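You operate a simulated robot arm through the tools that you are given. There is no shell and no other tool.

Carry out the task below with a simulated robot arm. There is one attempt and no reset: what you move stays moved.

Task
Set the controls near the top of the steel bench. At the end: the right gold knob is turned to 2; the left gold knob is turned to 1; the right red ring is turned to loose; the left red ring is turned to loose; whatever was shut is shut again. Leave all else as you found it, and nothing knocked over.
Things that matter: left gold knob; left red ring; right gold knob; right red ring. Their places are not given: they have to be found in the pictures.

It is judged by the outcome, as a careful person would: the job done as asked, and still so three seconds after it is handed in. It fails if anything else is knocked over, pushed out of place, dropped, spilled or broken.

Robot
A 7-joint arm with a two-finger parallel gripper, fixed in place. Base frame: the origin is on the floor under the middle of its stand, x ahead of it, y to its left, z up; the work surface is at about z = 0.89. Lengths are in m, angles in rad, forces in N, time in s.
With the tool pointing down near the work surface it reaches from about 0.4 to 0.9 m from the base axis. Its first joint turns from -2.496 to 2.496 rad. Payload 3 kg.
The TCP is the grasp point between the finger pads, 0.03 m short of the fingertips. In the tool frame z runs along the fingers and y along their closing line. Largest opening 0.094 m; finger width 0.028, thickness 0.01; the body of the gripper, 0.05 by 0.096 m, starts 0.055 m behind the TCP.
Orientation is that of the tool frame in the base frame, as [roll, pitch, yaw] about the fixed x, y, z axes, in that order (R = Rz(yaw) Ry(pitch) Rx(roll)). With the fingers straight down and closing along the base's y, the tool's x points along the base's -x, its y along +y and its z along -z.

Tools
- The arm moves only by the tool nudge_tool. Its arguments are lists of equal length, an entry for each row: "dp": the shift along the base's x, y, z in units of 400 mm (1.0 is 400 mm), a list of three; "rotation": the turn, a rotation vector about the base's x, y, z in units of 180 degrees (1.0 is 180 degrees), a list of three; "fingers": the finger opening in m, from 0 to 0.094. In form: {"dp": [[tx, ty, tz], ...], "rotation": [[rx, ry, rz], ...], "fingers": [fingers, ...]}. A call has 1 to 20 rows; each row is the pose to reach, as a shift and turn from the pose commanded when the call began. A call with a number of a shift or a turn outside -1 to 1 is refused whole. Rows are played at 5 a second. More than 0.05 m and 0.15 rad between two rows, or a gripper value outside its range, and nothing of the call is played. Where a pose cannot be reached the arm comes as near as it can. A force on the tool above 40 N (or 10 N above the force at the start of the call, whichever is more), or a blocked arm, ends the call early, and 0.2 s more pass. The fingers move at their own pace (about 0.072 m/s each) and stop on an object; they squeeze with about 23 N. The grip force told is the motor's: it shows also when the fingers shut on nothing. Time passes only in rows, and 0.2 s behind the last, so rows that repeat a pose let the fingers close. It gives the time, the measured TCP pose, the force on the tool (base axes), the opening and the grip force at its end, in the units of the frame above (readings bear some noise), with the torque about the TCP (base axes, N m) and any sound that the robot's microphone picked up.
- Cameras (640 x 400 px; columns grow to the right, rows downward): "scene" is fixed at [0.0506, 0.6504, 1.6243]; the picture's right is [-0.77, -0.64, 0.00], its down [-0.35, 0.42, -0.84] and it looks along [0.54, -0.64, -0.55] (base axes); focal length 370 px, centre (320, 200). "wrist" rides on the gripper at [0.076, 0.014, -0.102] in the tool frame; the picture's right is [-0.18, 0.98, 0.00], its down [-0.75, -0.14, -0.64] and it looks along [-0.63, -0.12, 0.77] (tool axes); focal length 243 px, centre (320, 200).
- grab_frame(camera): a new picture of that camera. No time passes.
- locate(camera, pixels): there is no depth. For up to 12 entries [column, row, z] of the newest picture of that camera ("zoom" is the newest enlarged one), the place [x, y] in the base frame at which the ray of that pixel passes the height z, good to about 0.003 m. No time passes.
- close_up(camera, box): a new picture of the part [left, top, right, bottom] of that camera's present view, enlarged. No time passes.
- finish_job(): hands the job in; it is judged then, once.

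Leave the gripper open and the arm clear of the work at the hand-in unless told otherwise.

The tools are called after ">>>" as name(argument=value, ...) on one line, values as JSON. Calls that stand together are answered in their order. nudge_tool: Moves the arm, as the interface text tells. Its arguments: {"type":"object","properties":{"dp":{"type":"array","items":{"type":"array","items":{"type":"number"}}},"rotation":{"type":"array","items":{"type":"array","items":{"type":"number"}}},"fingers":{"type":"array","items":{"type":"number"}}},"required":["dp","rotation","fingers"]} The other tools are called the same way: grab_frame (camera) takes a picture; locate (camera, pixels) gives the place at which the rays of pixels pass given heights; close_up (camera, box) takes an enlarged picture of a part of a camera's view; finish_job () hands the job in.

At the start:

```text
clock: 0.0
position: [0.4493, -0.0303, 1.3245]
tool_rot: [-3.141, 0.0, 3.141]
contact_force: [-0.5, -0.4, 0.4]
torque: [0.0, -0.02, 0.0]
finger_gap: 0.0939
finger_force: 0.1
```

scene: 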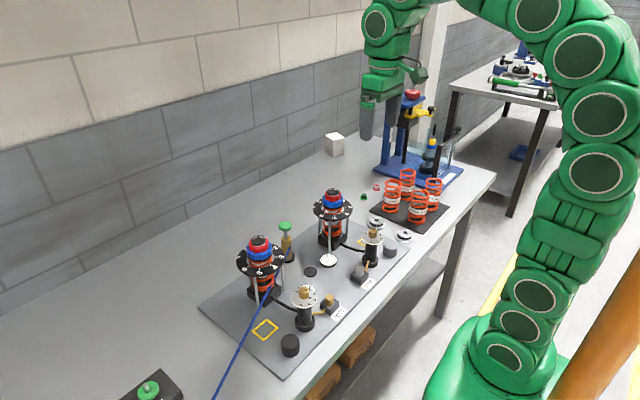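
wrist: 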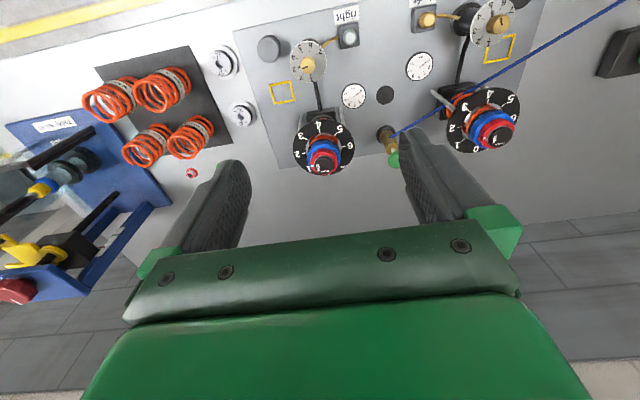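

I see a grey plate on the bench with two damper-like assemblies, each with a dial, blue and red parts on top, and two gold knobs with dials. I'll take enlarged pictures of both views to read them.

>>> close_up(camera="scene", box=[200, 170, 420, 370])

>>> close_up(camera="wrist", box=[230, 0, 550, 200])

```text
2.00 times, centred on (310, 270) of scene
```

zoom: 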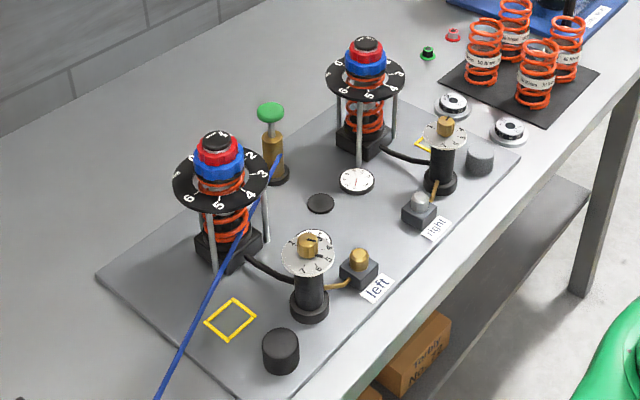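

```text
2.00 times, centred on (390, 100) of wrist
```

zoom: 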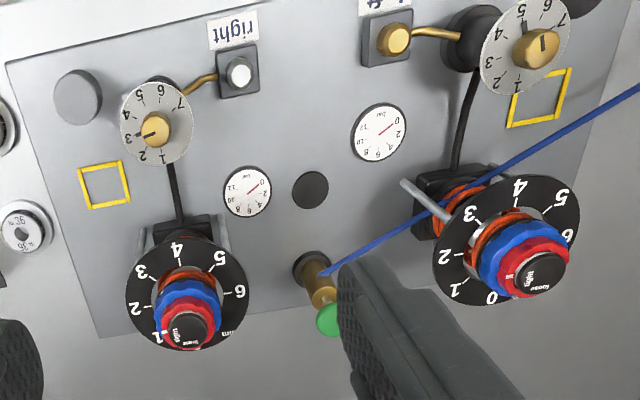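

The left knob and ring are in the near assembly (larger y), the right ones in the far assembly, and the labels agree. I'll use both cameras to work out where the knobs and rings are.

>>> locate(camera="scene", pixels=[[257.5, 238, 1.0], [257.5, 238, 1.1], [334.5, 192.5, 1.0], [334.5, 192.5, 1.1], [304, 290, 0.95], [304, 290, 1.05], [372.5, 232, 0.95], [372.5, 232, 1.05]])

>>> locate(camera="wrist", pixels=[[500, 136, 1.0], [500, 136, 1.1], [323, 162, 1.0], [323, 162, 1.1], [494, 22, 0.95], [494, 22, 1.05], [307, 64, 0.95], [307, 64, 1.05]])

```text
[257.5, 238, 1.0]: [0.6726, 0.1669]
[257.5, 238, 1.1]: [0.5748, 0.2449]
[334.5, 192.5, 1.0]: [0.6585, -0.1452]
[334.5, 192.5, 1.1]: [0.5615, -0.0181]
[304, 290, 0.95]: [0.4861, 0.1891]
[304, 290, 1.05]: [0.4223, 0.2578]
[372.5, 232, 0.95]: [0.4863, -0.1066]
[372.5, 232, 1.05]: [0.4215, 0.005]
```

```text
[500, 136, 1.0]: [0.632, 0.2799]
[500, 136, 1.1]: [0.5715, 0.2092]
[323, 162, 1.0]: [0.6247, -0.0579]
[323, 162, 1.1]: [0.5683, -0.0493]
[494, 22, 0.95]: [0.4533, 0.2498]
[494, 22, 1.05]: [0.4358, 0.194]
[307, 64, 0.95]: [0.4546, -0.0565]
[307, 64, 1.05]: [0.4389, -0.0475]
```

The gold knob tops are at about (0.45, 0.22, 1.0) and (0.45, -0.05, 1.0). The black caps over the red rings are at about (0.59, 0.226, 1.076) and (0.585, -0.052, 1.076). Next I'll zoom in on each control to read the marks.

>>> close_up(camera="wrist", box=[270, 30, 366, 90])

>>> close_up(camera="wrist", box=[274, 110, 370, 180])

>>> close_up(camera="wrist", box=[440, 80, 536, 160])

>>> close_up(camera="wrist", box=[440, 0, 536, 60])

>>> close_up(camera="scene", box=[220, 220, 340, 300])

>>> close_up(camera="scene", box=[300, 180, 420, 260])

>>> close_up(camera="scene", box=[100, 250, 340, 400])

```text
6.67 times, centred on (318, 60) of wrist
```

zoom: 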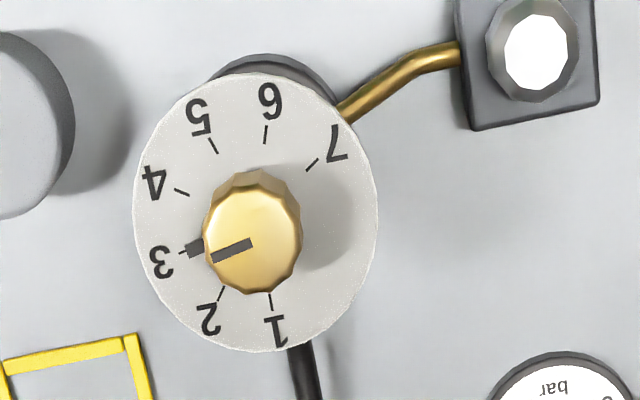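

```text
5.71 times, centred on (322, 145) of wrist
```

zoom: 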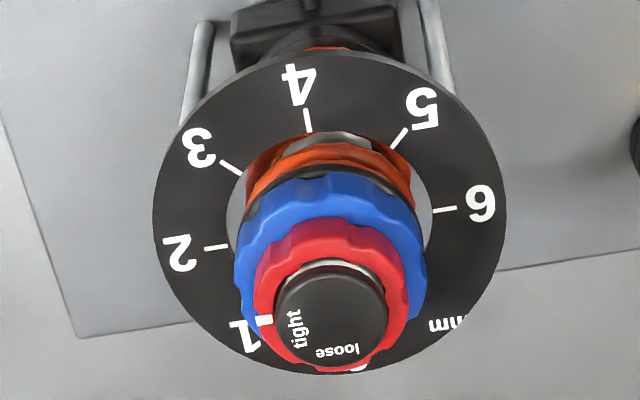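

```text
5.00 times, centred on (488, 120) of wrist
```

zoom: 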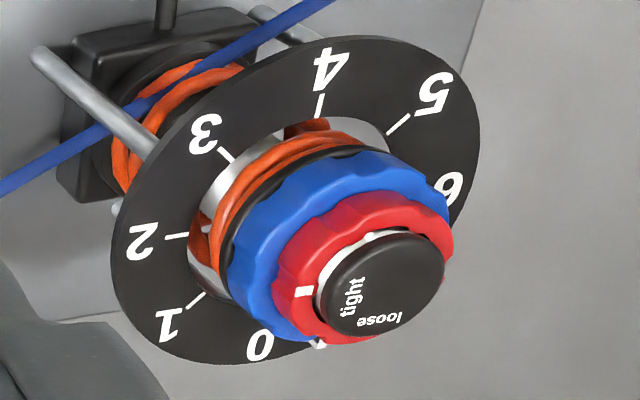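

```text
6.67 times, centred on (488, 30) of wrist
```

zoom: 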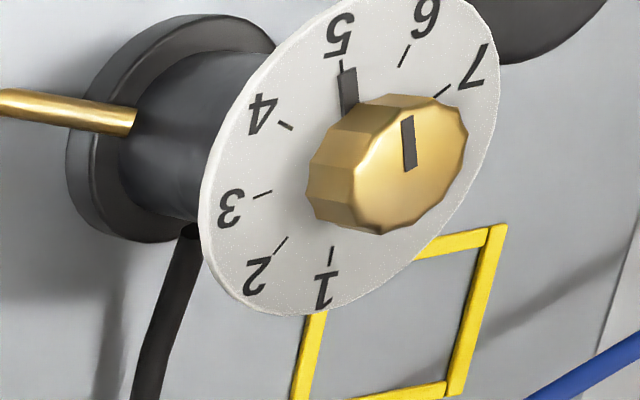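

```text
5.00 times, centred on (280, 260) of scene
```

zoom: 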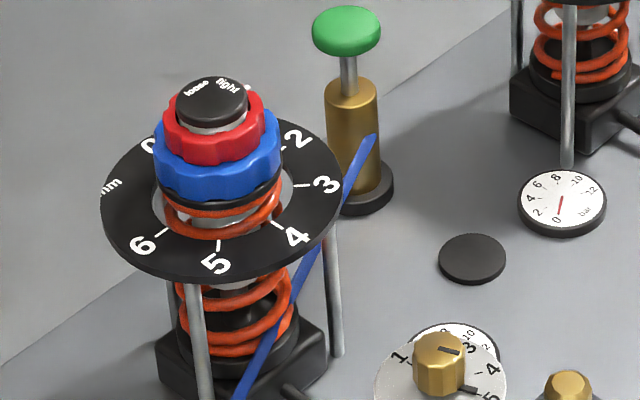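

```text
5.00 times, centred on (360, 220) of scene
```

zoom: 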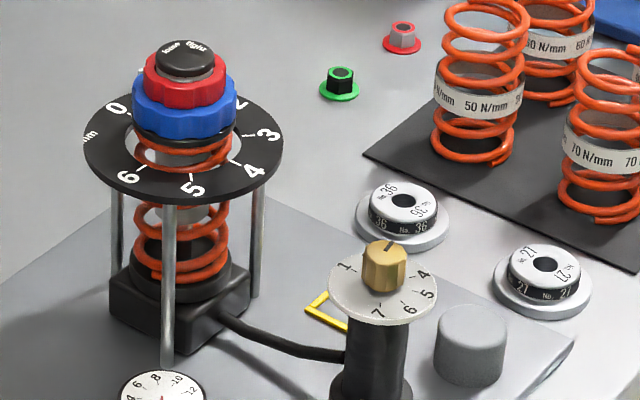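

```text
2.67 times, centred on (220, 325) of scene
```

zoom: 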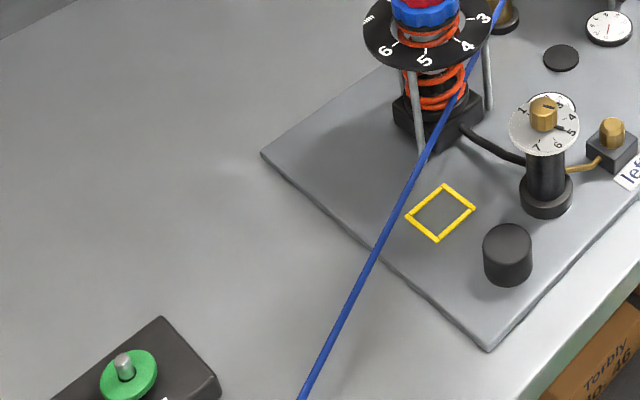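

Readings so far:
- The right gold knob is at 3 and the left is at 5. The numbers run clockwise seen from above.
- Both red rings have their white mark at "tight". "Loose" lies counter-clockwise from there.

The blue hose runs from the pump past the left assembly, so I need its height. I'll locate points on it from both cameras, along with the dial ticks.

>>> locate(camera="scene", pixels=[[287.4, 252, 0.89], [287.4, 252, 1.1], [214.4, 398, 0.89], [214.4, 398, 1.1]])

>>> locate(camera="wrist", pixels=[[393, 136, 0.89], [393, 136, 1.1], [545, 47.5, 0.89], [545, 47.5, 1.1], [626, 4, 0.89], [626, 4, 1.1], [310.4, 75, 0.98], [303.5, 74.5, 0.98], [297.5, 67.5, 0.98], [297, 58.5, 0.98], [302, 52, 0.98], [310, 50, 0.98]])

```text
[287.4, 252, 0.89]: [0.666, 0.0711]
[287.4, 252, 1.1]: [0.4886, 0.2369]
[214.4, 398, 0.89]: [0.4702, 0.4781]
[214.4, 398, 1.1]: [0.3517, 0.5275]
```

```text
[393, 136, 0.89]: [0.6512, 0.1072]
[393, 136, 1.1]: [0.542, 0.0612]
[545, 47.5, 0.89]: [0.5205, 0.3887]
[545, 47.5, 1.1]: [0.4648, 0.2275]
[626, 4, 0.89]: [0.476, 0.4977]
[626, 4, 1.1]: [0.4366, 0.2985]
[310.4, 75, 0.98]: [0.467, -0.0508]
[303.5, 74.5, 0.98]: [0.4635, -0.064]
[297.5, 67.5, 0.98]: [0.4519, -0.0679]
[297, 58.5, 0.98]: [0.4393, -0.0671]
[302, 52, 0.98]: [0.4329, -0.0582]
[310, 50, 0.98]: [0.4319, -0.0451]
```

The hose stays low: z ≈ 0.93 at the pump and ≈ 0.90 further left. My working heights clear it. I'll lower the wrist camera in front of the right knob for a closer reading, keeping the fingertips at about z = 1.10 so they clear everything.

>>> nudge_tool(dp=[[-0.02, 0, -0.08], [-0.04, 0, -0.16], [-0.06, 0, -0.24], [-0.08, 0, -0.32], [-0.1, 0, -0.4], [-0.12, 0, -0.48], [-0.12, 0, -0.48]], rotation=[[0, 0, 0], [0, 0, 0], [0, 0, 0], [0, 0, 0], [0, 0, 0], [0, 0, 0], [0, 0, 0]], fingers=[0.094, 0.094, 0.094, 0.094, 0.094, 0.094, 0.094])

```text
clock: 1.6
position: [0.401, -0.0287, 1.1324]
tool_rot: [-3.141, 0.001, 3.14]
contact_force: [0.3, -0.1, 0.9]
torque: [0.03, 0.0, -0.01]
finger_gap: 0.0938
finger_force: 0.2
```

The arm reached the viewing pose. I'll take wrist pictures from here.

>>> grab_frame(camera="wrist")

>>> grab_frame(camera="scene")

```text
taken
```

wrist: 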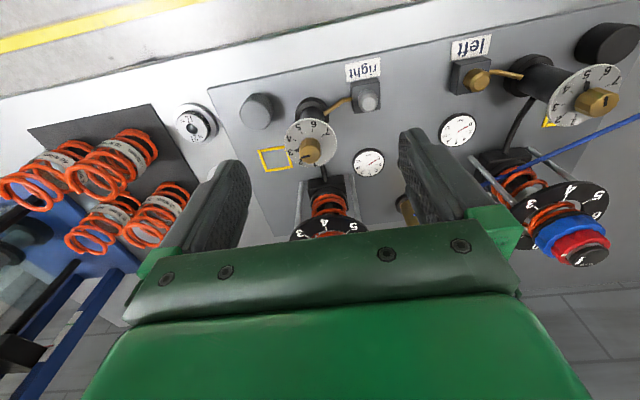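

```text
taken
```

scene: 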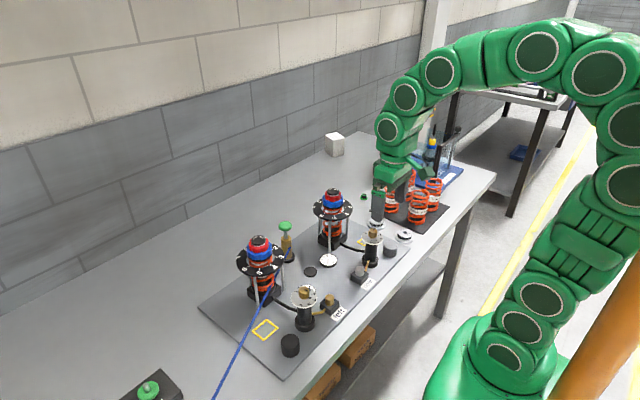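

>>> close_up(camera="wrist", box=[270, 105, 366, 165])

>>> close_up(camera="wrist", box=[500, 50, 640, 140])

>>> close_up(camera="wrist", box=[490, 150, 640, 280])

>>> close_up(camera="wrist", box=[210, 30, 500, 200])

```text
6.67 times, centred on (318, 135) of wrist
```

zoom: 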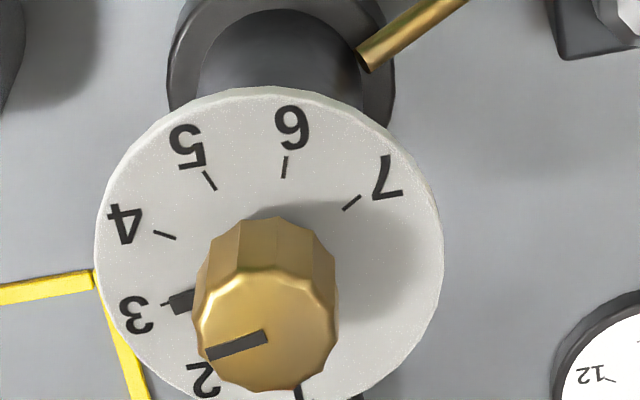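

```text
4.44 times, centred on (570, 95) of wrist
```

zoom: 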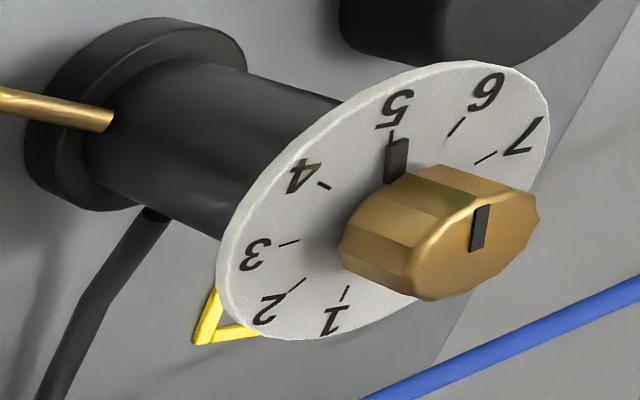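

```text
3.08 times, centred on (565, 215) of wrist
```

zoom: 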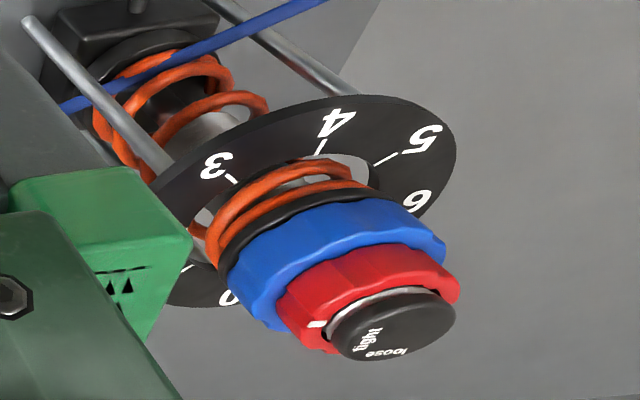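

```text
2.21 times, centred on (355, 115) of wrist
```

zoom: 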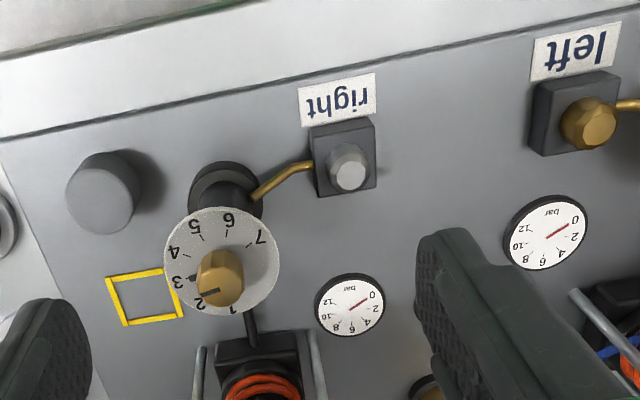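

I'll fix the exact centres and heights of the right dial and knob from both views.

>>> locate(camera="wrist", pixels=[[309.8, 154.5, 1.0], [309.8, 154.5, 1.03], [310.4, 143.3, 0.96], [310.4, 143.3, 0.99], [585, 91, 0.96], [585, 91, 0.99], [598, 101, 1.0], [598, 101, 1.03]])

>>> close_up(camera="scene", box=[340, 210, 404, 250])

>>> close_up(camera="scene", box=[272, 270, 336, 310])

>>> close_up(camera="scene", box=[227, 225, 291, 265])

>>> close_up(camera="scene", box=[301, 180, 365, 220])

```text
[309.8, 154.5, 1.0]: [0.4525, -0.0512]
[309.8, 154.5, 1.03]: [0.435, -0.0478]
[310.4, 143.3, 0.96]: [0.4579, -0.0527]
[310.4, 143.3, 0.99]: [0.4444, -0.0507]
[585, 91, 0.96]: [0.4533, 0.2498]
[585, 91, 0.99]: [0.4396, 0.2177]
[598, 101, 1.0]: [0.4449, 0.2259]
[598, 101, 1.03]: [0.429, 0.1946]
```

```text
10.00 times, centred on (372, 230) of scene
```

zoom: 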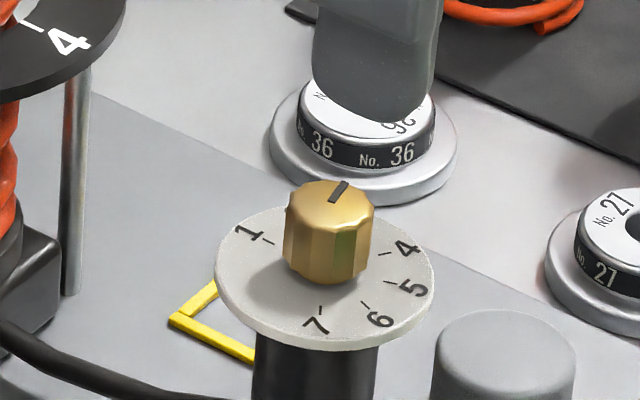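

```text
10.00 times, centred on (304, 290) of scene
```

zoom: 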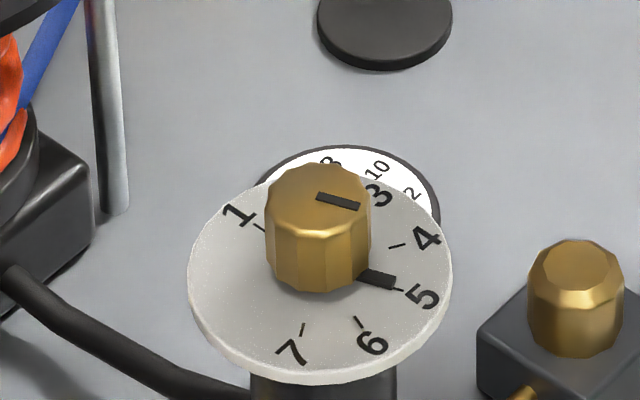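

```text
10.00 times, centred on (259, 245) of scene
```

zoom: 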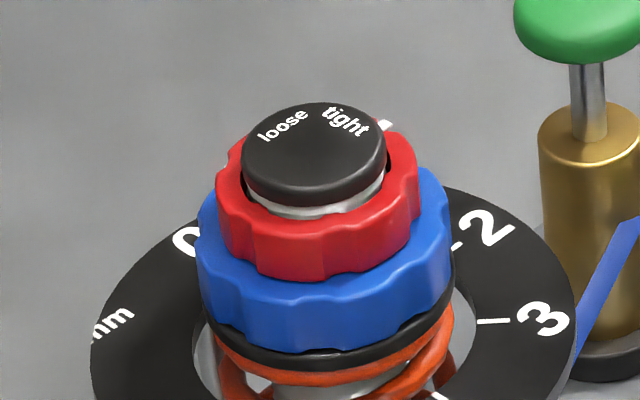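

```text
10.00 times, centred on (333, 200) of scene
```

zoom: 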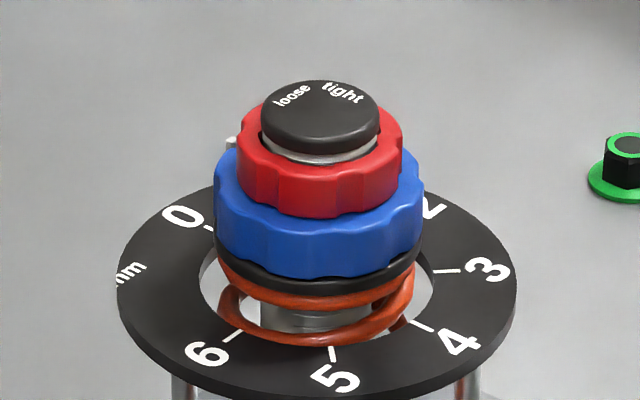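

>>> locate(camera="scene", pixels=[[373, 230.5, 1.0], [373, 230.5, 1.03], [372.5, 237.2, 0.96], [372.5, 237.2, 0.99], [303.8, 289.7, 1.0], [303.8, 289.7, 1.03], [304, 297.5, 0.96], [304, 297.5, 0.99], [258.5, 240, 1.08], [333, 192, 1.08]])

```text
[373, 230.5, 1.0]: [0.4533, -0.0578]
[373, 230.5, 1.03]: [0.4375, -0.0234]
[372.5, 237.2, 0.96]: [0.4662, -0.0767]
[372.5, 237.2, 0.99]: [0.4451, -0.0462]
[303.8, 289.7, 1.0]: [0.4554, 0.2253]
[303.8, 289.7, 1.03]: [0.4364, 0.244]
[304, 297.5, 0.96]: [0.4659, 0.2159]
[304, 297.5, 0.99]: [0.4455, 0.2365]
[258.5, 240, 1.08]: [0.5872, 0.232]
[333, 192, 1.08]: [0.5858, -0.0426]
```

Right dial: surface z ≈ 0.985, knob top ≈ 1.006, centre ≈ (0.449, -0.051). I'll locate the visible tick marks at the dial height to get the step angle.

>>> locate(camera="wrist", pixels=[[295.06, 150.4, 0.985], [294.8, 140.4, 0.985], [301.5, 132, 0.985], [312.9, 130.05, 0.985], [322.8, 135.3, 0.985], [310.4, 143.3, 0.985]])

```text
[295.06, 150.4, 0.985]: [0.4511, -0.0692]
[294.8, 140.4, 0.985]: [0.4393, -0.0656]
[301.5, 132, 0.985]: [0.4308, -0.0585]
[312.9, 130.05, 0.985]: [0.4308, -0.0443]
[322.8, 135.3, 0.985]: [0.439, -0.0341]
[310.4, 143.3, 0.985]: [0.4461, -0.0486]
```

The ticks are 40° apart: 1 lies toward +x, 2 at -40°, 3 at -80°, 5 at -160°, measured counter-clockwise from +x. So the right knob needs +40° about z and the left +160°. I'll move above the right knob, stopping with the fingertips at z ≈ 1.03, then look again.

>>> nudge_tool(dp=[[0.04, -0.017, 0], [0.08, -0.034, 0], [0.119, -0.051, 0], [0.119, -0.051, -0.06], [0.119, -0.051, -0.12], [0.119, -0.051, -0.18], [0.119, -0.051, -0.18]], rotation=[[0, 0, 0], [0, 0, 0], [0, 0, 0], [0, 0, 0], [0, 0, 0], [0, 0, 0], [0, 0, 0]], fingers=[0.07, 0.07, 0.07, 0.07, 0.07, 0.07, 0.07])

>>> grab_frame(camera="wrist")

>>> close_up(camera="scene", box=[324, 190, 420, 250])

```text
clock: 3.2
position: [0.4488, -0.0498, 1.0623]
tool_rot: [3.141, 0.0, -3.141]
contact_force: [1.1, 0.3, -1.2]
torque: [0.01, 0.04, -0.03]
finger_gap: 0.0701
finger_force: 0.1
```

```text
taken
```

wrist: 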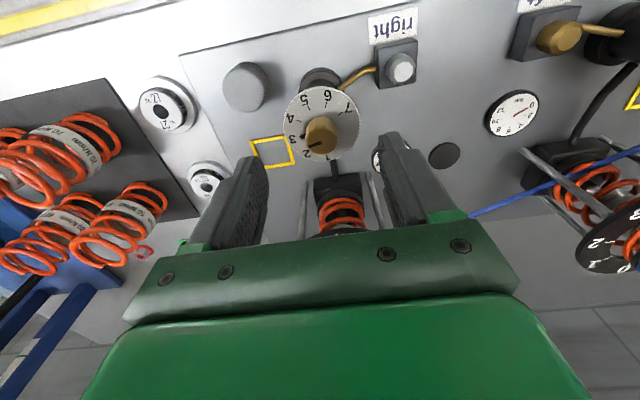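

```text
6.67 times, centred on (372, 220) of scene
```

zoom: 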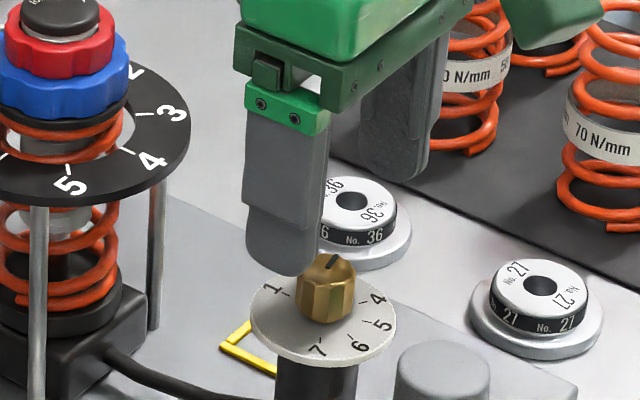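

>>> close_up(camera="wrist", box=[272, 80, 368, 180])

>>> locate(camera="wrist", pixels=[[320, 140, 1.006], [320, 124, 0.985], [249, 160, 1.03], [387, 136, 1.03]])

```text
4.00 times, centred on (320, 130) of wrist
```

zoom: 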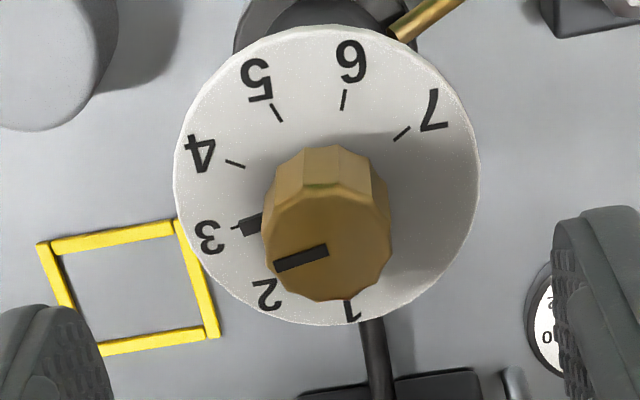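

```text
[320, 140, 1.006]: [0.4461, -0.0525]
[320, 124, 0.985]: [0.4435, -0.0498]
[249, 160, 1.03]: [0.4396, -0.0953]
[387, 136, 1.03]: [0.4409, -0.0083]
```

The knob sits between the fingers, centre ≈ (0.448, -0.051). I'll go down to TCP z ≈ 1.022, which puts the tips at ≈ 0.992 (above the pointer bar), and then close on the knob.

>>> nudge_tool(dp=[[-0.002, -0.001, -0.03], [-0.002, -0.001, -0.06], [-0.002, -0.001, -0.08], [-0.002, -0.001, -0.095], [-0.002, -0.001, -0.095], [-0.002, -0.001, -0.095], [-0.002, -0.001, -0.095], [-0.002, -0.001, -0.095]], rotation=[[0, 0, 0], [0, 0, 0], [0, 0, 0], [0, 0, 0], [0, 0, 0], [0, 0, 0], [0, 0, 0], [0, 0, 0]], fingers=[0.06, 0.06, 0.06, 0.06, 0.045, 0.035, 0.035, 0.035])

>>> grab_frame(camera="wrist")

>>> close_up(camera="scene", box=[340, 210, 404, 250])

```text
clock: 5.0
position: [0.447, -0.0509, 1.0239]
tool_rot: [3.14, 0.0, 3.14]
contact_force: [1.3, -0.5, -0.1]
torque: [0.0, -0.02, 0.0]
finger_gap: 0.035
finger_force: 0.1
```

```text
taken
```

wrist: 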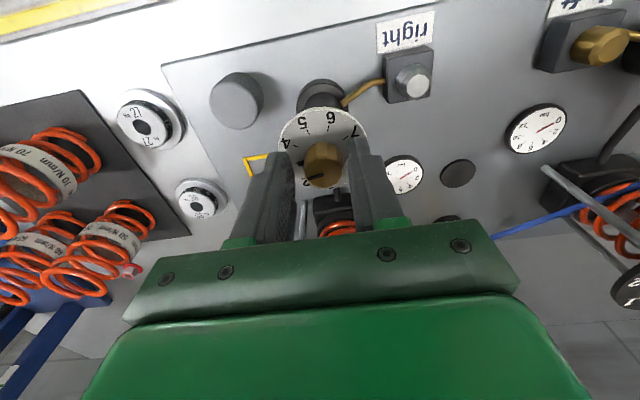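

```text
10.00 times, centred on (372, 230) of scene
```

zoom: 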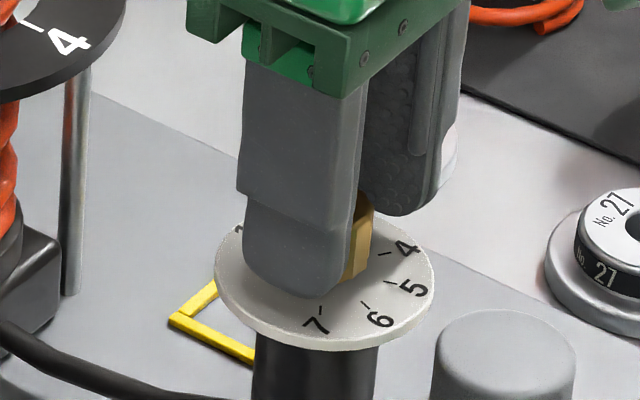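

>>> close_up(camera="wrist", box=[256, 100, 384, 230])

>>> locate(camera="scene", pixels=[[364.5, 236, 1.0], [373.5, 238, 1.0], [375, 234, 1.0]])

```text
3.08 times, centred on (320, 165) of wrist
```

zoom: 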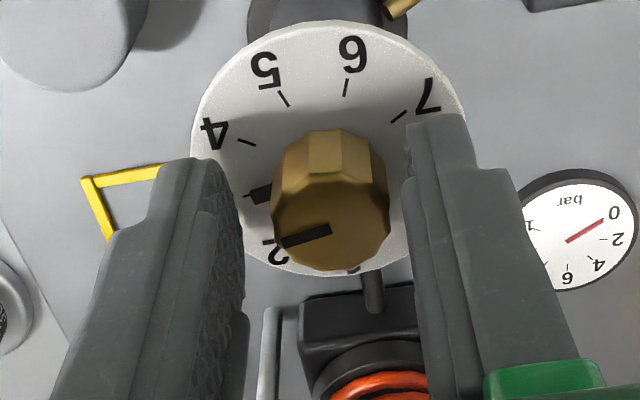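

```text
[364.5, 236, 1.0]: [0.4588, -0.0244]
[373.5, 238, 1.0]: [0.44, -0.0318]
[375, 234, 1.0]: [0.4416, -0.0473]
```

The fingers straddle the knob and are well centred. Now I'll close on it without turning.

>>> nudge_tool(dp=[[0, 0, 0], [0, 0, 0], [0, 0, 0]], rotation=[[0, 0, 0], [0, 0, 0], [0, 0, 0]], fingers=[0.02, 0.01, 0.01])

>>> close_up(camera="wrist", box=[256, 100, 384, 230])

```text
clock: 5.8
position: [0.4473, -0.0497, 1.0245]
tool_rot: [3.14, 0.002, 3.141]
contact_force: [1.4, 27.2, -0.6]
torque: [0.65, -0.08, 0.08]
finger_gap: 0.0254
finger_force: 13.8
```

```text
3.08 times, centred on (320, 165) of wrist
```

zoom: 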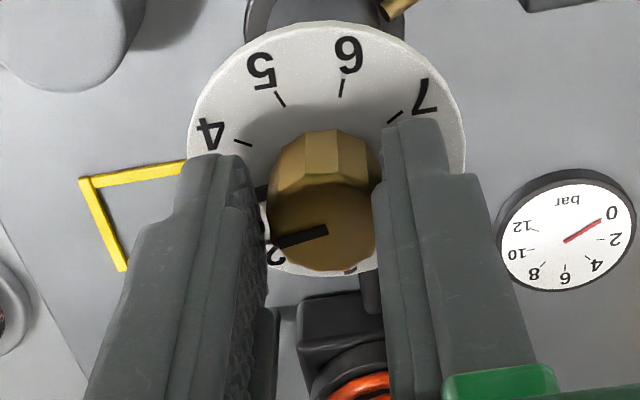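

The gap is 0.0254 m, so the fingers hold the knob, but there is a 27 N sideways force because the knob sits about 1–2 mm toward +y. I'll shift slightly +y to relieve it.

>>> nudge_tool(dp=[[0, 0.002, 0], [0, 0.004, 0], [0, 0.004, 0]], rotation=[[0, 0, 0], [0, 0, 0], [0, 0, 0]], fingers=[0.01, 0.01, 0.01])

```text
clock: 6.6
position: [0.4473, -0.0499, 1.0228]
tool_rot: [-3.141, 0.0, -3.141]
contact_force: [1.4, 6.4, 1.5]
torque: [0.42, -0.19, 0.0]
finger_gap: 0.0237
finger_force: 45.3
```

The side force has dropped to 6 N and the grip is firm. Now I'll turn +40° about z, counter-clockwise from 3 to 2, in small steps.

>>> nudge_tool(dp=[[0, 0, 0], [0, 0, 0], [0, 0, 0], [0, 0, 0], [0, 0, 0], [0, 0, 0], [0, 0, 0], [0, 0, 0], [0, 0, 0]], rotation=[[0, 0, 0.028], [0, 0, 0.056], [0, 0, 0.084], [0, 0, 0.112], [0, 0, 0.14], [0, 0, 0.168], [0, 0, 0.196], [0, 0, 0.222], [0, 0, 0.222]], fingers=[0.01, 0.01, 0.01, 0.01, 0.01, 0.01, 0.01, 0.01, 0.01])

>>> grab_frame(camera="wrist")

>>> close_up(camera="scene", box=[340, 210, 404, 250])

```text
clock: 8.0
position: [0.4481, -0.0517, 1.0235]
tool_rot: [-3.139, -0.002, -2.623]
contact_force: [1.5, -8.6, 0.2]
torque: [0.21, -0.27, -0.04]
finger_gap: 0.0233
finger_force: 44.4
stopped in row 7: the force on the tool passed its limit at 42 N (the readings are from after the stop); the commanded pose is now the measured one
```

```text
taken
```

wrist: 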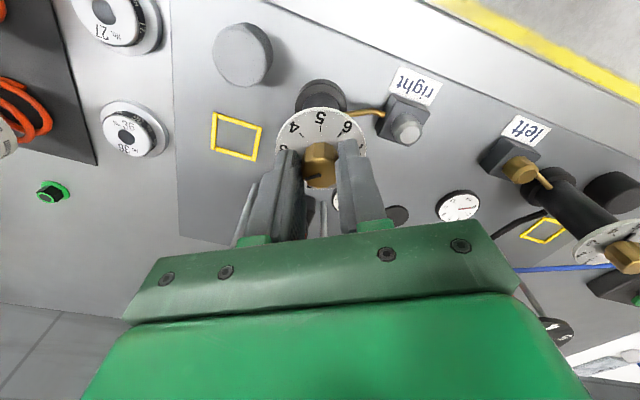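

```text
10.00 times, centred on (372, 230) of scene
```

zoom: 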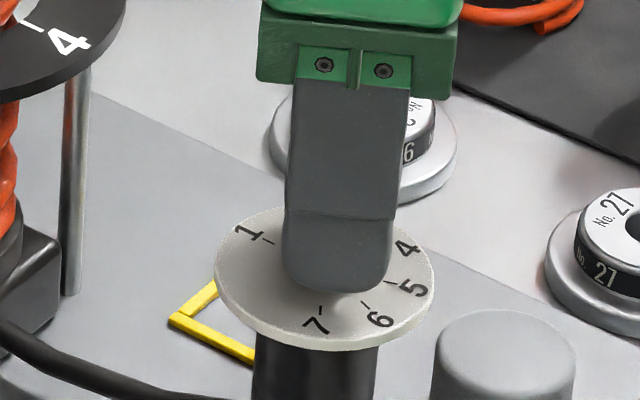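

The turn stopped at about +30° because a side force built up. I'll look at where the knob pointer is now.

>>> close_up(camera="wrist", box=[256, 90, 384, 220])

```text
3.08 times, centred on (320, 155) of wrist
```

zoom: 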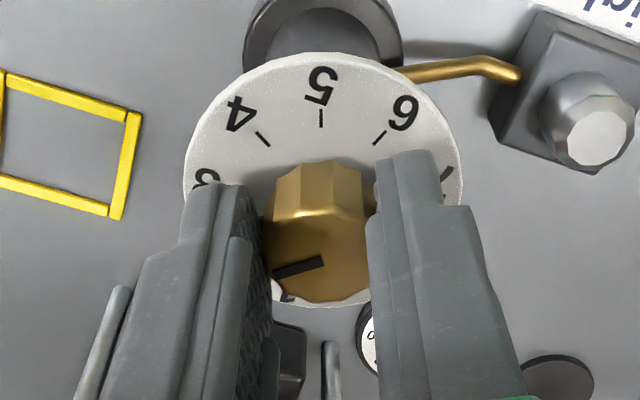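

The knob is turning with the gripper. About 10° remains, so I'll continue in smaller steps.

>>> nudge_tool(dp=[[0, 0, 0], [0, 0, 0], [0, 0, 0], [0, 0, 0]], rotation=[[0, 0, 0.01], [0, 0, 0.02], [0, 0, 0.03], [0, 0, 0.03]], fingers=[0.01, 0.01, 0.01, 0.01])

```text
clock: 9.0
position: [0.4474, -0.052, 1.0229]
tool_rot: [-3.137, 0.0, -2.529]
contact_force: [3.3, -17.4, -5.9]
torque: [-0.12, 0.0, -0.02]
finger_gap: 0.0238
finger_force: 45.1
```

Now at about +35° with a -17 N side force in y. I'll relieve it with a 1 mm shift in -y and finish the turn.

>>> nudge_tool(dp=[[0, -0.0025, 0], [0, -0.0025, 0], [0, -0.0025, 0], [0, -0.0025, 0], [0, -0.0025, 0]], rotation=[[0, 0, 0], [0, 0, 0.01], [0, 0, 0.02], [0, 0, 0.027], [0, 0, 0.027]], fingers=[0.01, 0.01, 0.01, 0.01, 0.01])

>>> close_up(camera="wrist", box=[256, 90, 384, 220])

```text
clock: 10.2
position: [0.4488, -0.0513, 1.0237]
tool_rot: [-3.139, 0.0, -2.445]
contact_force: [2.6, 2.7, 6.8]
torque: [0.73, -0.2, -0.01]
finger_gap: 0.0236
finger_force: 45.0
```

```text
3.08 times, centred on (320, 155) of wrist
```

zoom: 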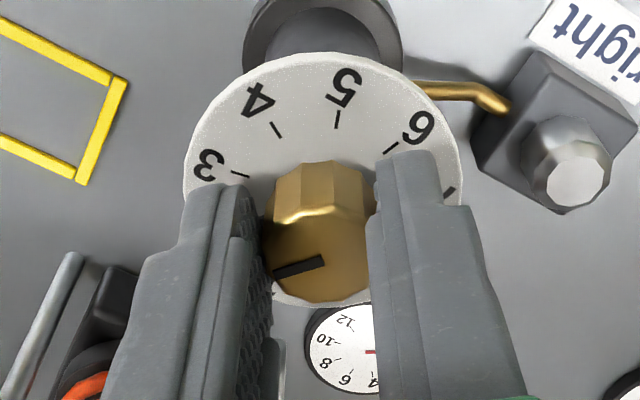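

The turn is now +39.9°. I'll open the fingers and raise the hand straight up to read the dial.

>>> nudge_tool(dp=[[0, 0, 0], [0, 0, 0], [0, 0, 0.04], [0, 0, 0.1], [0, 0, 0.16], [0, 0, 0.16]], rotation=[[0, 0, 0], [0, 0, 0], [0, 0, 0], [0, 0, 0], [0, 0, 0], [0, 0, 0]], fingers=[0.06, 0.06, 0.06, 0.06, 0.06, 0.06])

>>> close_up(camera="wrist", box=[256, 80, 384, 180])

>>> close_up(camera="scene", box=[340, 210, 404, 250])

```text
clock: 11.6
position: [0.4493, -0.0533, 1.0879]
tool_rot: [-3.139, 0.0, -2.445]
contact_force: [0.8, 0.4, -0.7]
torque: [-0.01, 0.04, -0.02]
finger_gap: 0.06
finger_force: 0.0
```

```text
4.00 times, centred on (320, 130) of wrist
```

zoom: 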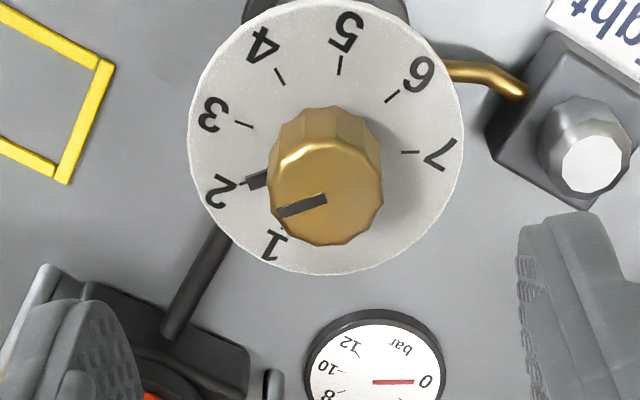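

```text
10.00 times, centred on (372, 230) of scene
```

zoom: 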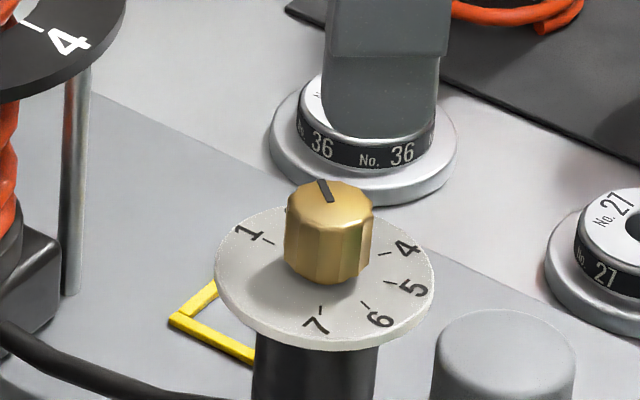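

The right knob's pointer bar lines up with the tick at 2. Next is the left knob. I'll move across at a safe height to about (0.449, 0.2245) while turning the hand back clockwise by 80°, to 40° clockwise of neutral, ready for a two-grasp turn.

>>> nudge_tool(dp=[[0, 0.05, 0.04], [0, 0.11, 0.06], [0, 0.17, 0.06], [0, 0.23, 0.06], [0, 0.29, 0.06], [0, 0.35, 0.06], [0, 0.41, 0.06], [0, 0.47, 0.06], [0, 0.53, 0.06], [0, 0.59, 0.06], [0, 0.65, 0.06], [0, 0.694, 0.06], [0, 0.694, 0.06]], rotation=[[0, 0, -0.037], [0, 0, -0.074], [0, 0, -0.111], [0, 0, -0.148], [0, 0, -0.185], [0, 0, -0.222], [0, 0, -0.259], [0, 0, -0.296], [0, 0, -0.333], [0, 0, -0.37], [0, 0, -0.407], [0, 0, -0.444], [0, 0, -0.444]], fingers=[0.07, 0.07, 0.07, 0.07, 0.07, 0.07, 0.07, 0.07, 0.07, 0.07, 0.07, 0.07, 0.07])

>>> grab_frame(camera="wrist")

>>> grab_frame(camera="scene")

```text
clock: 14.4
position: [0.447, 0.2263, 1.1115]
tool_rot: [-3.137, -0.003, 2.442]
contact_force: [0.2, -0.5, -0.7]
torque: [-0.01, 0.03, 0.04]
finger_gap: 0.0699
finger_force: 0.1
```

```text
taken
```

wrist: 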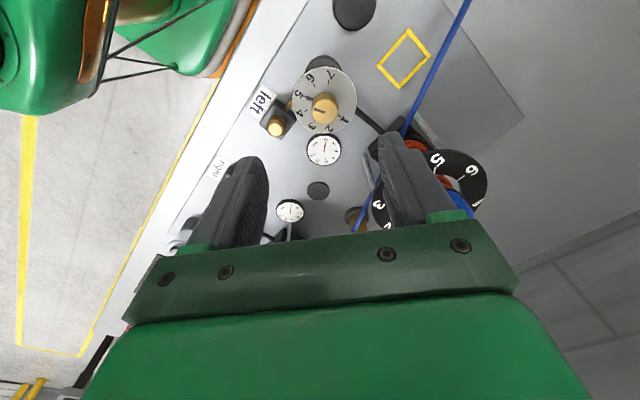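

```text
taken
```

scene: 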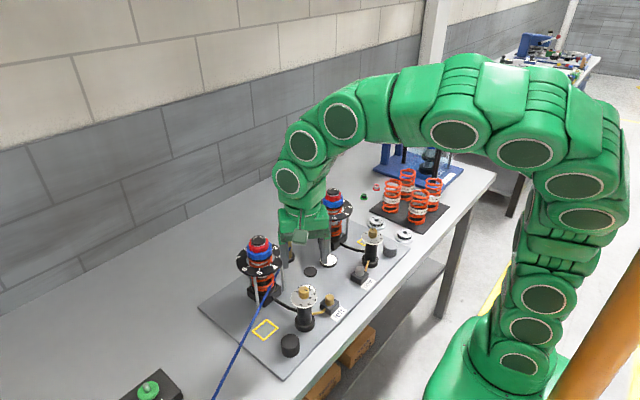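

>>> close_up(camera="wrist", box=[276, 55, 372, 145])

>>> close_up(camera="scene", box=[240, 210, 368, 310])

```text
4.44 times, centred on (324, 100) of wrist
```

zoom: 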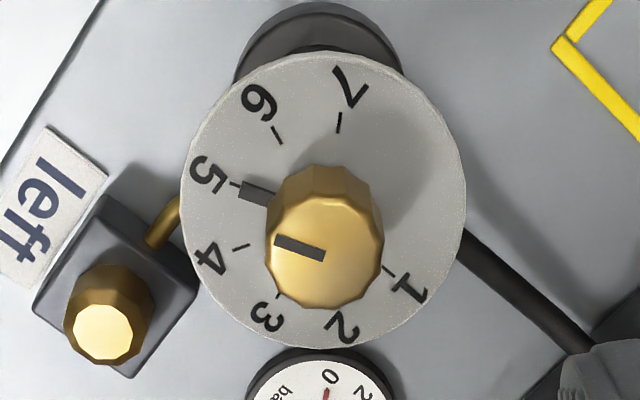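

```text
4.00 times, centred on (304, 260) of scene
```

zoom: 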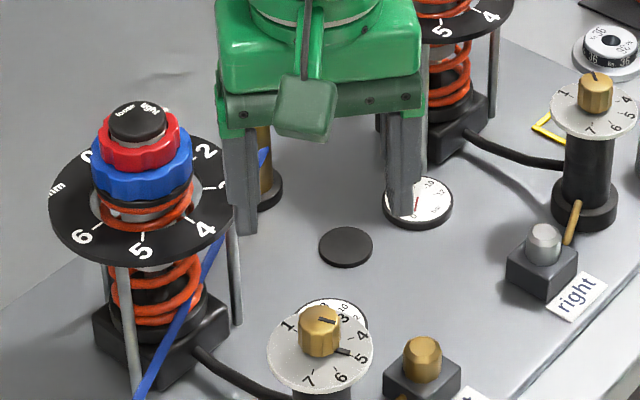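

>>> locate(camera="wrist", pixels=[[324.9, 110.8, 1.006], [324.9, 110.8, 0.996], [324.9, 100, 0.985], [324.9, 100, 0.975]])

>>> locate(camera="scene", pixels=[[303.8, 289.7, 1.006], [303.8, 289.7, 0.996], [304, 297.5, 0.985], [304, 297.5, 0.975]])

```text
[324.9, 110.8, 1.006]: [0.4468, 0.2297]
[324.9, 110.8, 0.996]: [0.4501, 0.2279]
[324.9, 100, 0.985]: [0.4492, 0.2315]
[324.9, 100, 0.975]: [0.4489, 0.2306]
```

```text
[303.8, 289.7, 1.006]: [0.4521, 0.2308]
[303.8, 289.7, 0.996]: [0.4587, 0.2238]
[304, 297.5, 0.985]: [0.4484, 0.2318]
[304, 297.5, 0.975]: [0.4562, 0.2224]
```

The left knob centre is about (0.449, 0.230). I'll align and lower to just above the knob, then check.

>>> nudge_tool(dp=[[0.002, 0.013, 0], [0.002, 0.013, -0.05], [0.002, 0.013, -0.1], [0.002, 0.013, -0.14], [0.002, 0.013, -0.14]], rotation=[[0, 0, 0], [0, 0, 0], [0, 0, 0], [0, 0, 0], [0, 0, 0]], fingers=[0.06, 0.06, 0.06, 0.06, 0.06])

>>> close_up(camera="wrist", box=[256, 90, 384, 220])

>>> close_up(camera="scene", box=[256, 250, 352, 310])

```text
clock: 15.6
position: [0.449, 0.2303, 1.0561]
tool_rot: [-3.137, -0.003, 2.442]
contact_force: [0.2, 0.8, -0.1]
torque: [0.03, 0.0, 0.02]
finger_gap: 0.06
finger_force: 0.0
```

```text
3.08 times, centred on (320, 155) of wrist
```

zoom: 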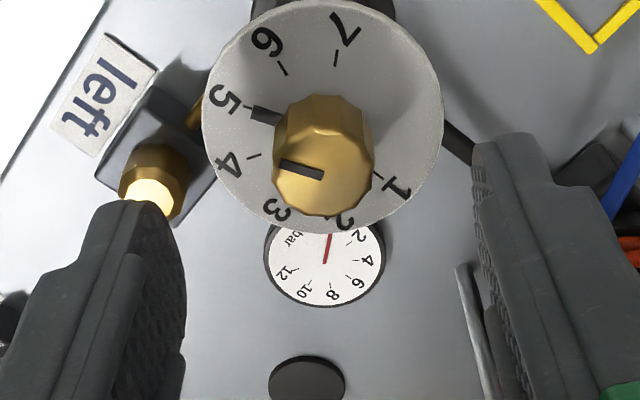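

```text
6.67 times, centred on (304, 280) of scene
```

zoom: 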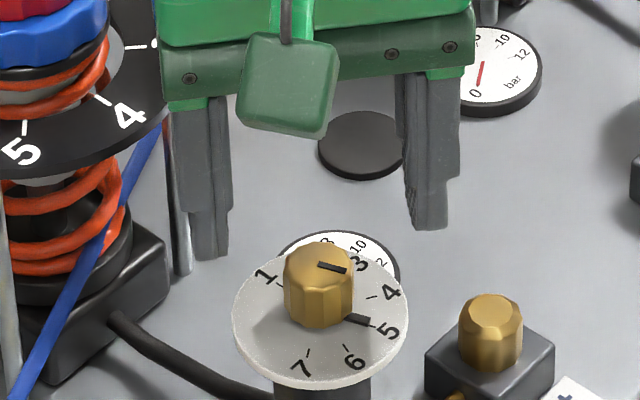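

The alignment matches the geometry that worked for the right knob. I'll go down and close gently on the knob.

>>> nudge_tool(dp=[[0, 0, -0.03], [0, 0, -0.06], [0, 0, -0.0815], [0, 0, -0.0815], [0, 0, -0.0815], [0, 0, -0.0815], [0, 0, -0.0815]], rotation=[[0, 0, 0], [0, 0, 0], [0, 0, 0], [0, 0, 0], [0, 0, 0], [0, 0, 0], [0, 0, 0]], fingers=[0.05, 0.05, 0.05, 0.035, 0.03, 0.024, 0.024])

>>> close_up(camera="wrist", box=[256, 90, 384, 220])

```text
clock: 17.2
position: [0.4481, 0.2308, 1.0224]
tool_rot: [-3.139, 0.0, 2.443]
contact_force: [-0.5, 0.5, 0.0]
torque: [-0.02, -0.01, 0.01]
finger_gap: 0.0238
finger_force: 0.3
```

```text
3.08 times, centred on (320, 155) of wrist
```

zoom: 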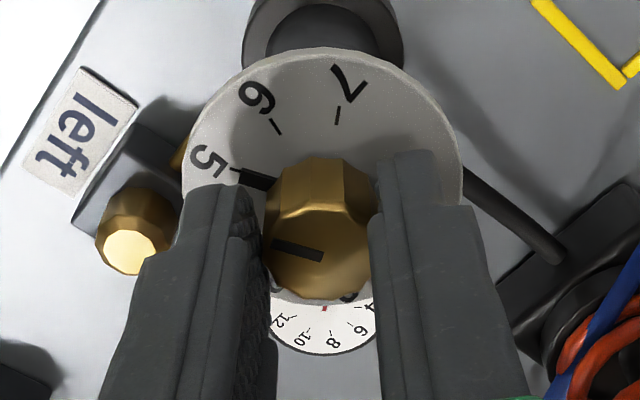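

The hand is very well centred: gap 0.0238 with no side force. Now I'll squeeze and begin the counter-clockwise turn.

>>> nudge_tool(dp=[[0, 0, 0], [0, 0, 0], [0, 0, 0], [0, 0, 0], [0, 0, 0], [0, 0, 0], [0, 0, 0], [0, 0, 0], [0, 0, 0], [0, 0, 0], [0, 0, 0], [0, 0, 0], [0, 0, 0]], rotation=[[0, 0, 0], [0, 0, 0], [0, 0, 0.022], [0, 0, 0.044], [0, 0, 0.066], [0, 0, 0.088], [0, 0, 0.11], [0, 0, 0.132], [0, 0, 0.154], [0, 0, 0.176], [0, 0, 0.198], [0, 0, 0.222], [0, 0, 0.222]], fingers=[0.01, 0.01, 0.01, 0.01, 0.01, 0.01, 0.01, 0.01, 0.01, 0.01, 0.01, 0.01, 0.01])

>>> close_up(camera="wrist", box=[256, 90, 384, 220])

```text
clock: 20.0
position: [0.4479, 0.2309, 1.022]
tool_rot: [-3.14, -0.001, 3.14]
contact_force: [3.1, -31.0, -5.3]
torque: [-0.72, 0.19, -0.03]
finger_gap: 0.0233
finger_force: 44.9
```

```text
3.08 times, centred on (320, 155) of wrist
```

zoom: 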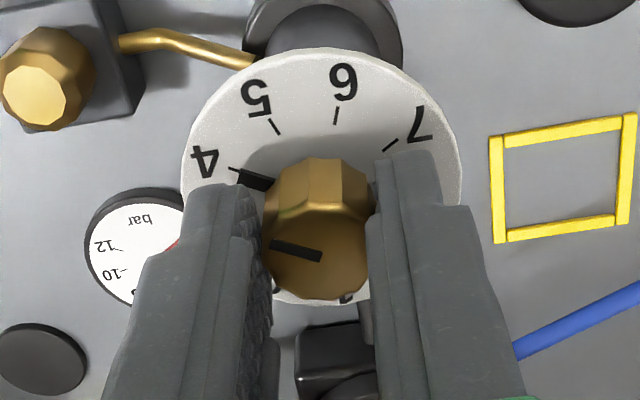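

The pointer is now at 4. There's a -31 N side force in y, so I'll shift -y by about 1.5 mm to relieve it and continue to +80° total.

>>> nudge_tool(dp=[[0, -0.002, 0], [0, -0.004, 0], [0, -0.004, 0], [0, -0.004, 0], [0, -0.004, 0], [0, -0.004, 0], [0, -0.004, 0], [0, -0.004, 0]], rotation=[[0, 0, 0], [0, 0, 0], [0, 0, 0.022], [0, 0, 0.044], [0, 0, 0.066], [0, 0, 0.088], [0, 0, 0.111], [0, 0, 0.111]], fingers=[0.01, 0.01, 0.01, 0.01, 0.01, 0.01, 0.01, 0.01])

```text
clock: 21.8
position: [0.4483, 0.2295, 1.0227]
tool_rot: [-3.137, 0.001, -2.793]
contact_force: [-7.9, -2.6, -5.6]
torque: [0.04, 0.45, -0.03]
finger_gap: 0.0235
finger_force: 45.3
```

>>> nudge_tool(dp=[[0, 0, 0], [0, 0, 0], [0, 0, 0], [0, 0, 0], [0, 0, 0], [0, 0, 0]], rotation=[[0, 0, 0.022], [0, 0, 0.044], [0, 0, 0.066], [0, 0, 0.088], [0, 0, 0.111], [0, 0, 0.111]], fingers=[0.01, 0.01, 0.01, 0.01, 0.01, 0.01])

>>> close_up(camera="wrist", box=[256, 90, 384, 220])

```text
clock: 23.2
position: [0.4487, 0.2287, 1.0238]
tool_rot: [-3.137, -0.001, -2.445]
contact_force: [0.7, -13.9, 1.8]
torque: [-0.07, -0.01, -0.04]
finger_gap: 0.0232
finger_force: 44.6
```

```text
3.08 times, centred on (320, 155) of wrist
```

zoom: 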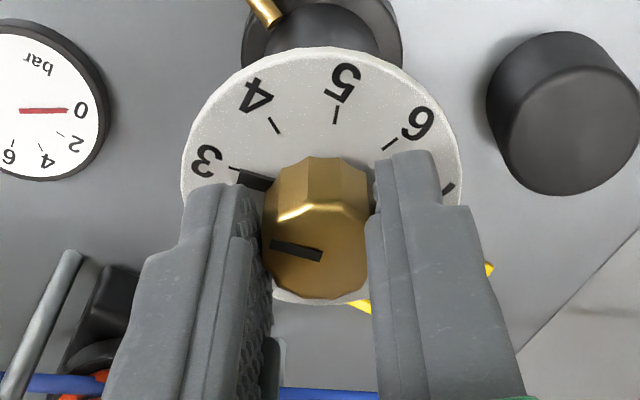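

The pointer is now at 3. I'll open the fingers in place (tips stay above the dial, nothing else is that high), turn the hand back by 80°, and regrasp for the last 80°.

>>> nudge_tool(dp=[[0, 0, 0], [0, 0, 0.005], [0, 0, 0.01], [0.003, 0, 0.01], [0.003, 0, 0.01], [0.003, 0, 0.01], [0.003, 0, 0.01], [0.003, 0, 0.01], [0.003, 0, 0.01], [0.003, 0, 0.01], [0.003, 0, 0.01], [0.003, 0, 0.01], [0.003, 0, 0.01], [0.003, 0, 0.01], [0.003, 0, 0.01], [0.003, 0, 0.0]], rotation=[[0, 0, 0], [0, 0, 0], [0, 0, 0], [0, 0, -0.037], [0, 0, -0.074], [0, 0, -0.111], [0, 0, -0.148], [0, 0, -0.185], [0, 0, -0.222], [0, 0, -0.259], [0, 0, -0.296], [0, 0, -0.333], [0, 0, -0.37], [0, 0, -0.407], [0, 0, -0.444], [0, 0, -0.444]], fingers=[0.055, 0.06, 0.06, 0.06, 0.06, 0.06, 0.06, 0.06, 0.06, 0.06, 0.06, 0.06, 0.06, 0.06, 0.06, 0.06])

>>> close_up(camera="wrist", box=[256, 90, 384, 220])

>>> close_up(camera="scene", box=[256, 250, 352, 310])

```text
clock: 26.6
position: [0.4509, 0.2302, 1.0231]
tool_rot: [-3.14, 0.0, 2.441]
contact_force: [0.0, 0.2, 0.1]
torque: [-0.04, 0.02, -0.04]
finger_gap: 0.0602
finger_force: 0.1
```

```text
3.08 times, centred on (320, 155) of wrist
```

zoom: 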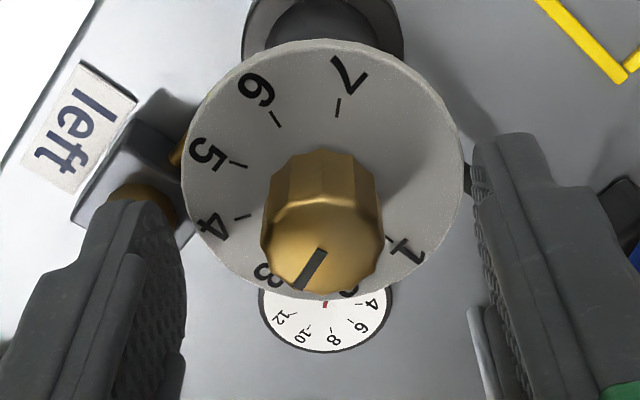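

```text
6.67 times, centred on (304, 280) of scene
```

zoom: 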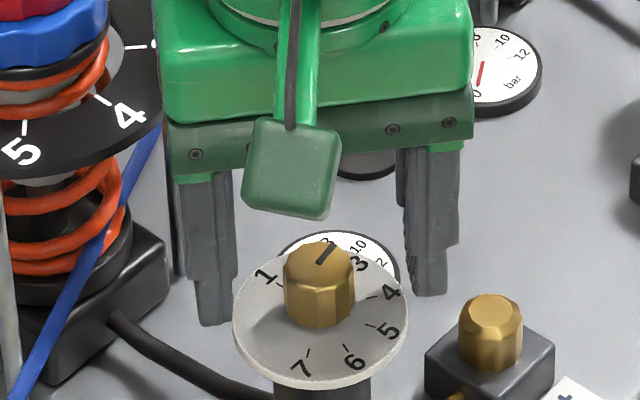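

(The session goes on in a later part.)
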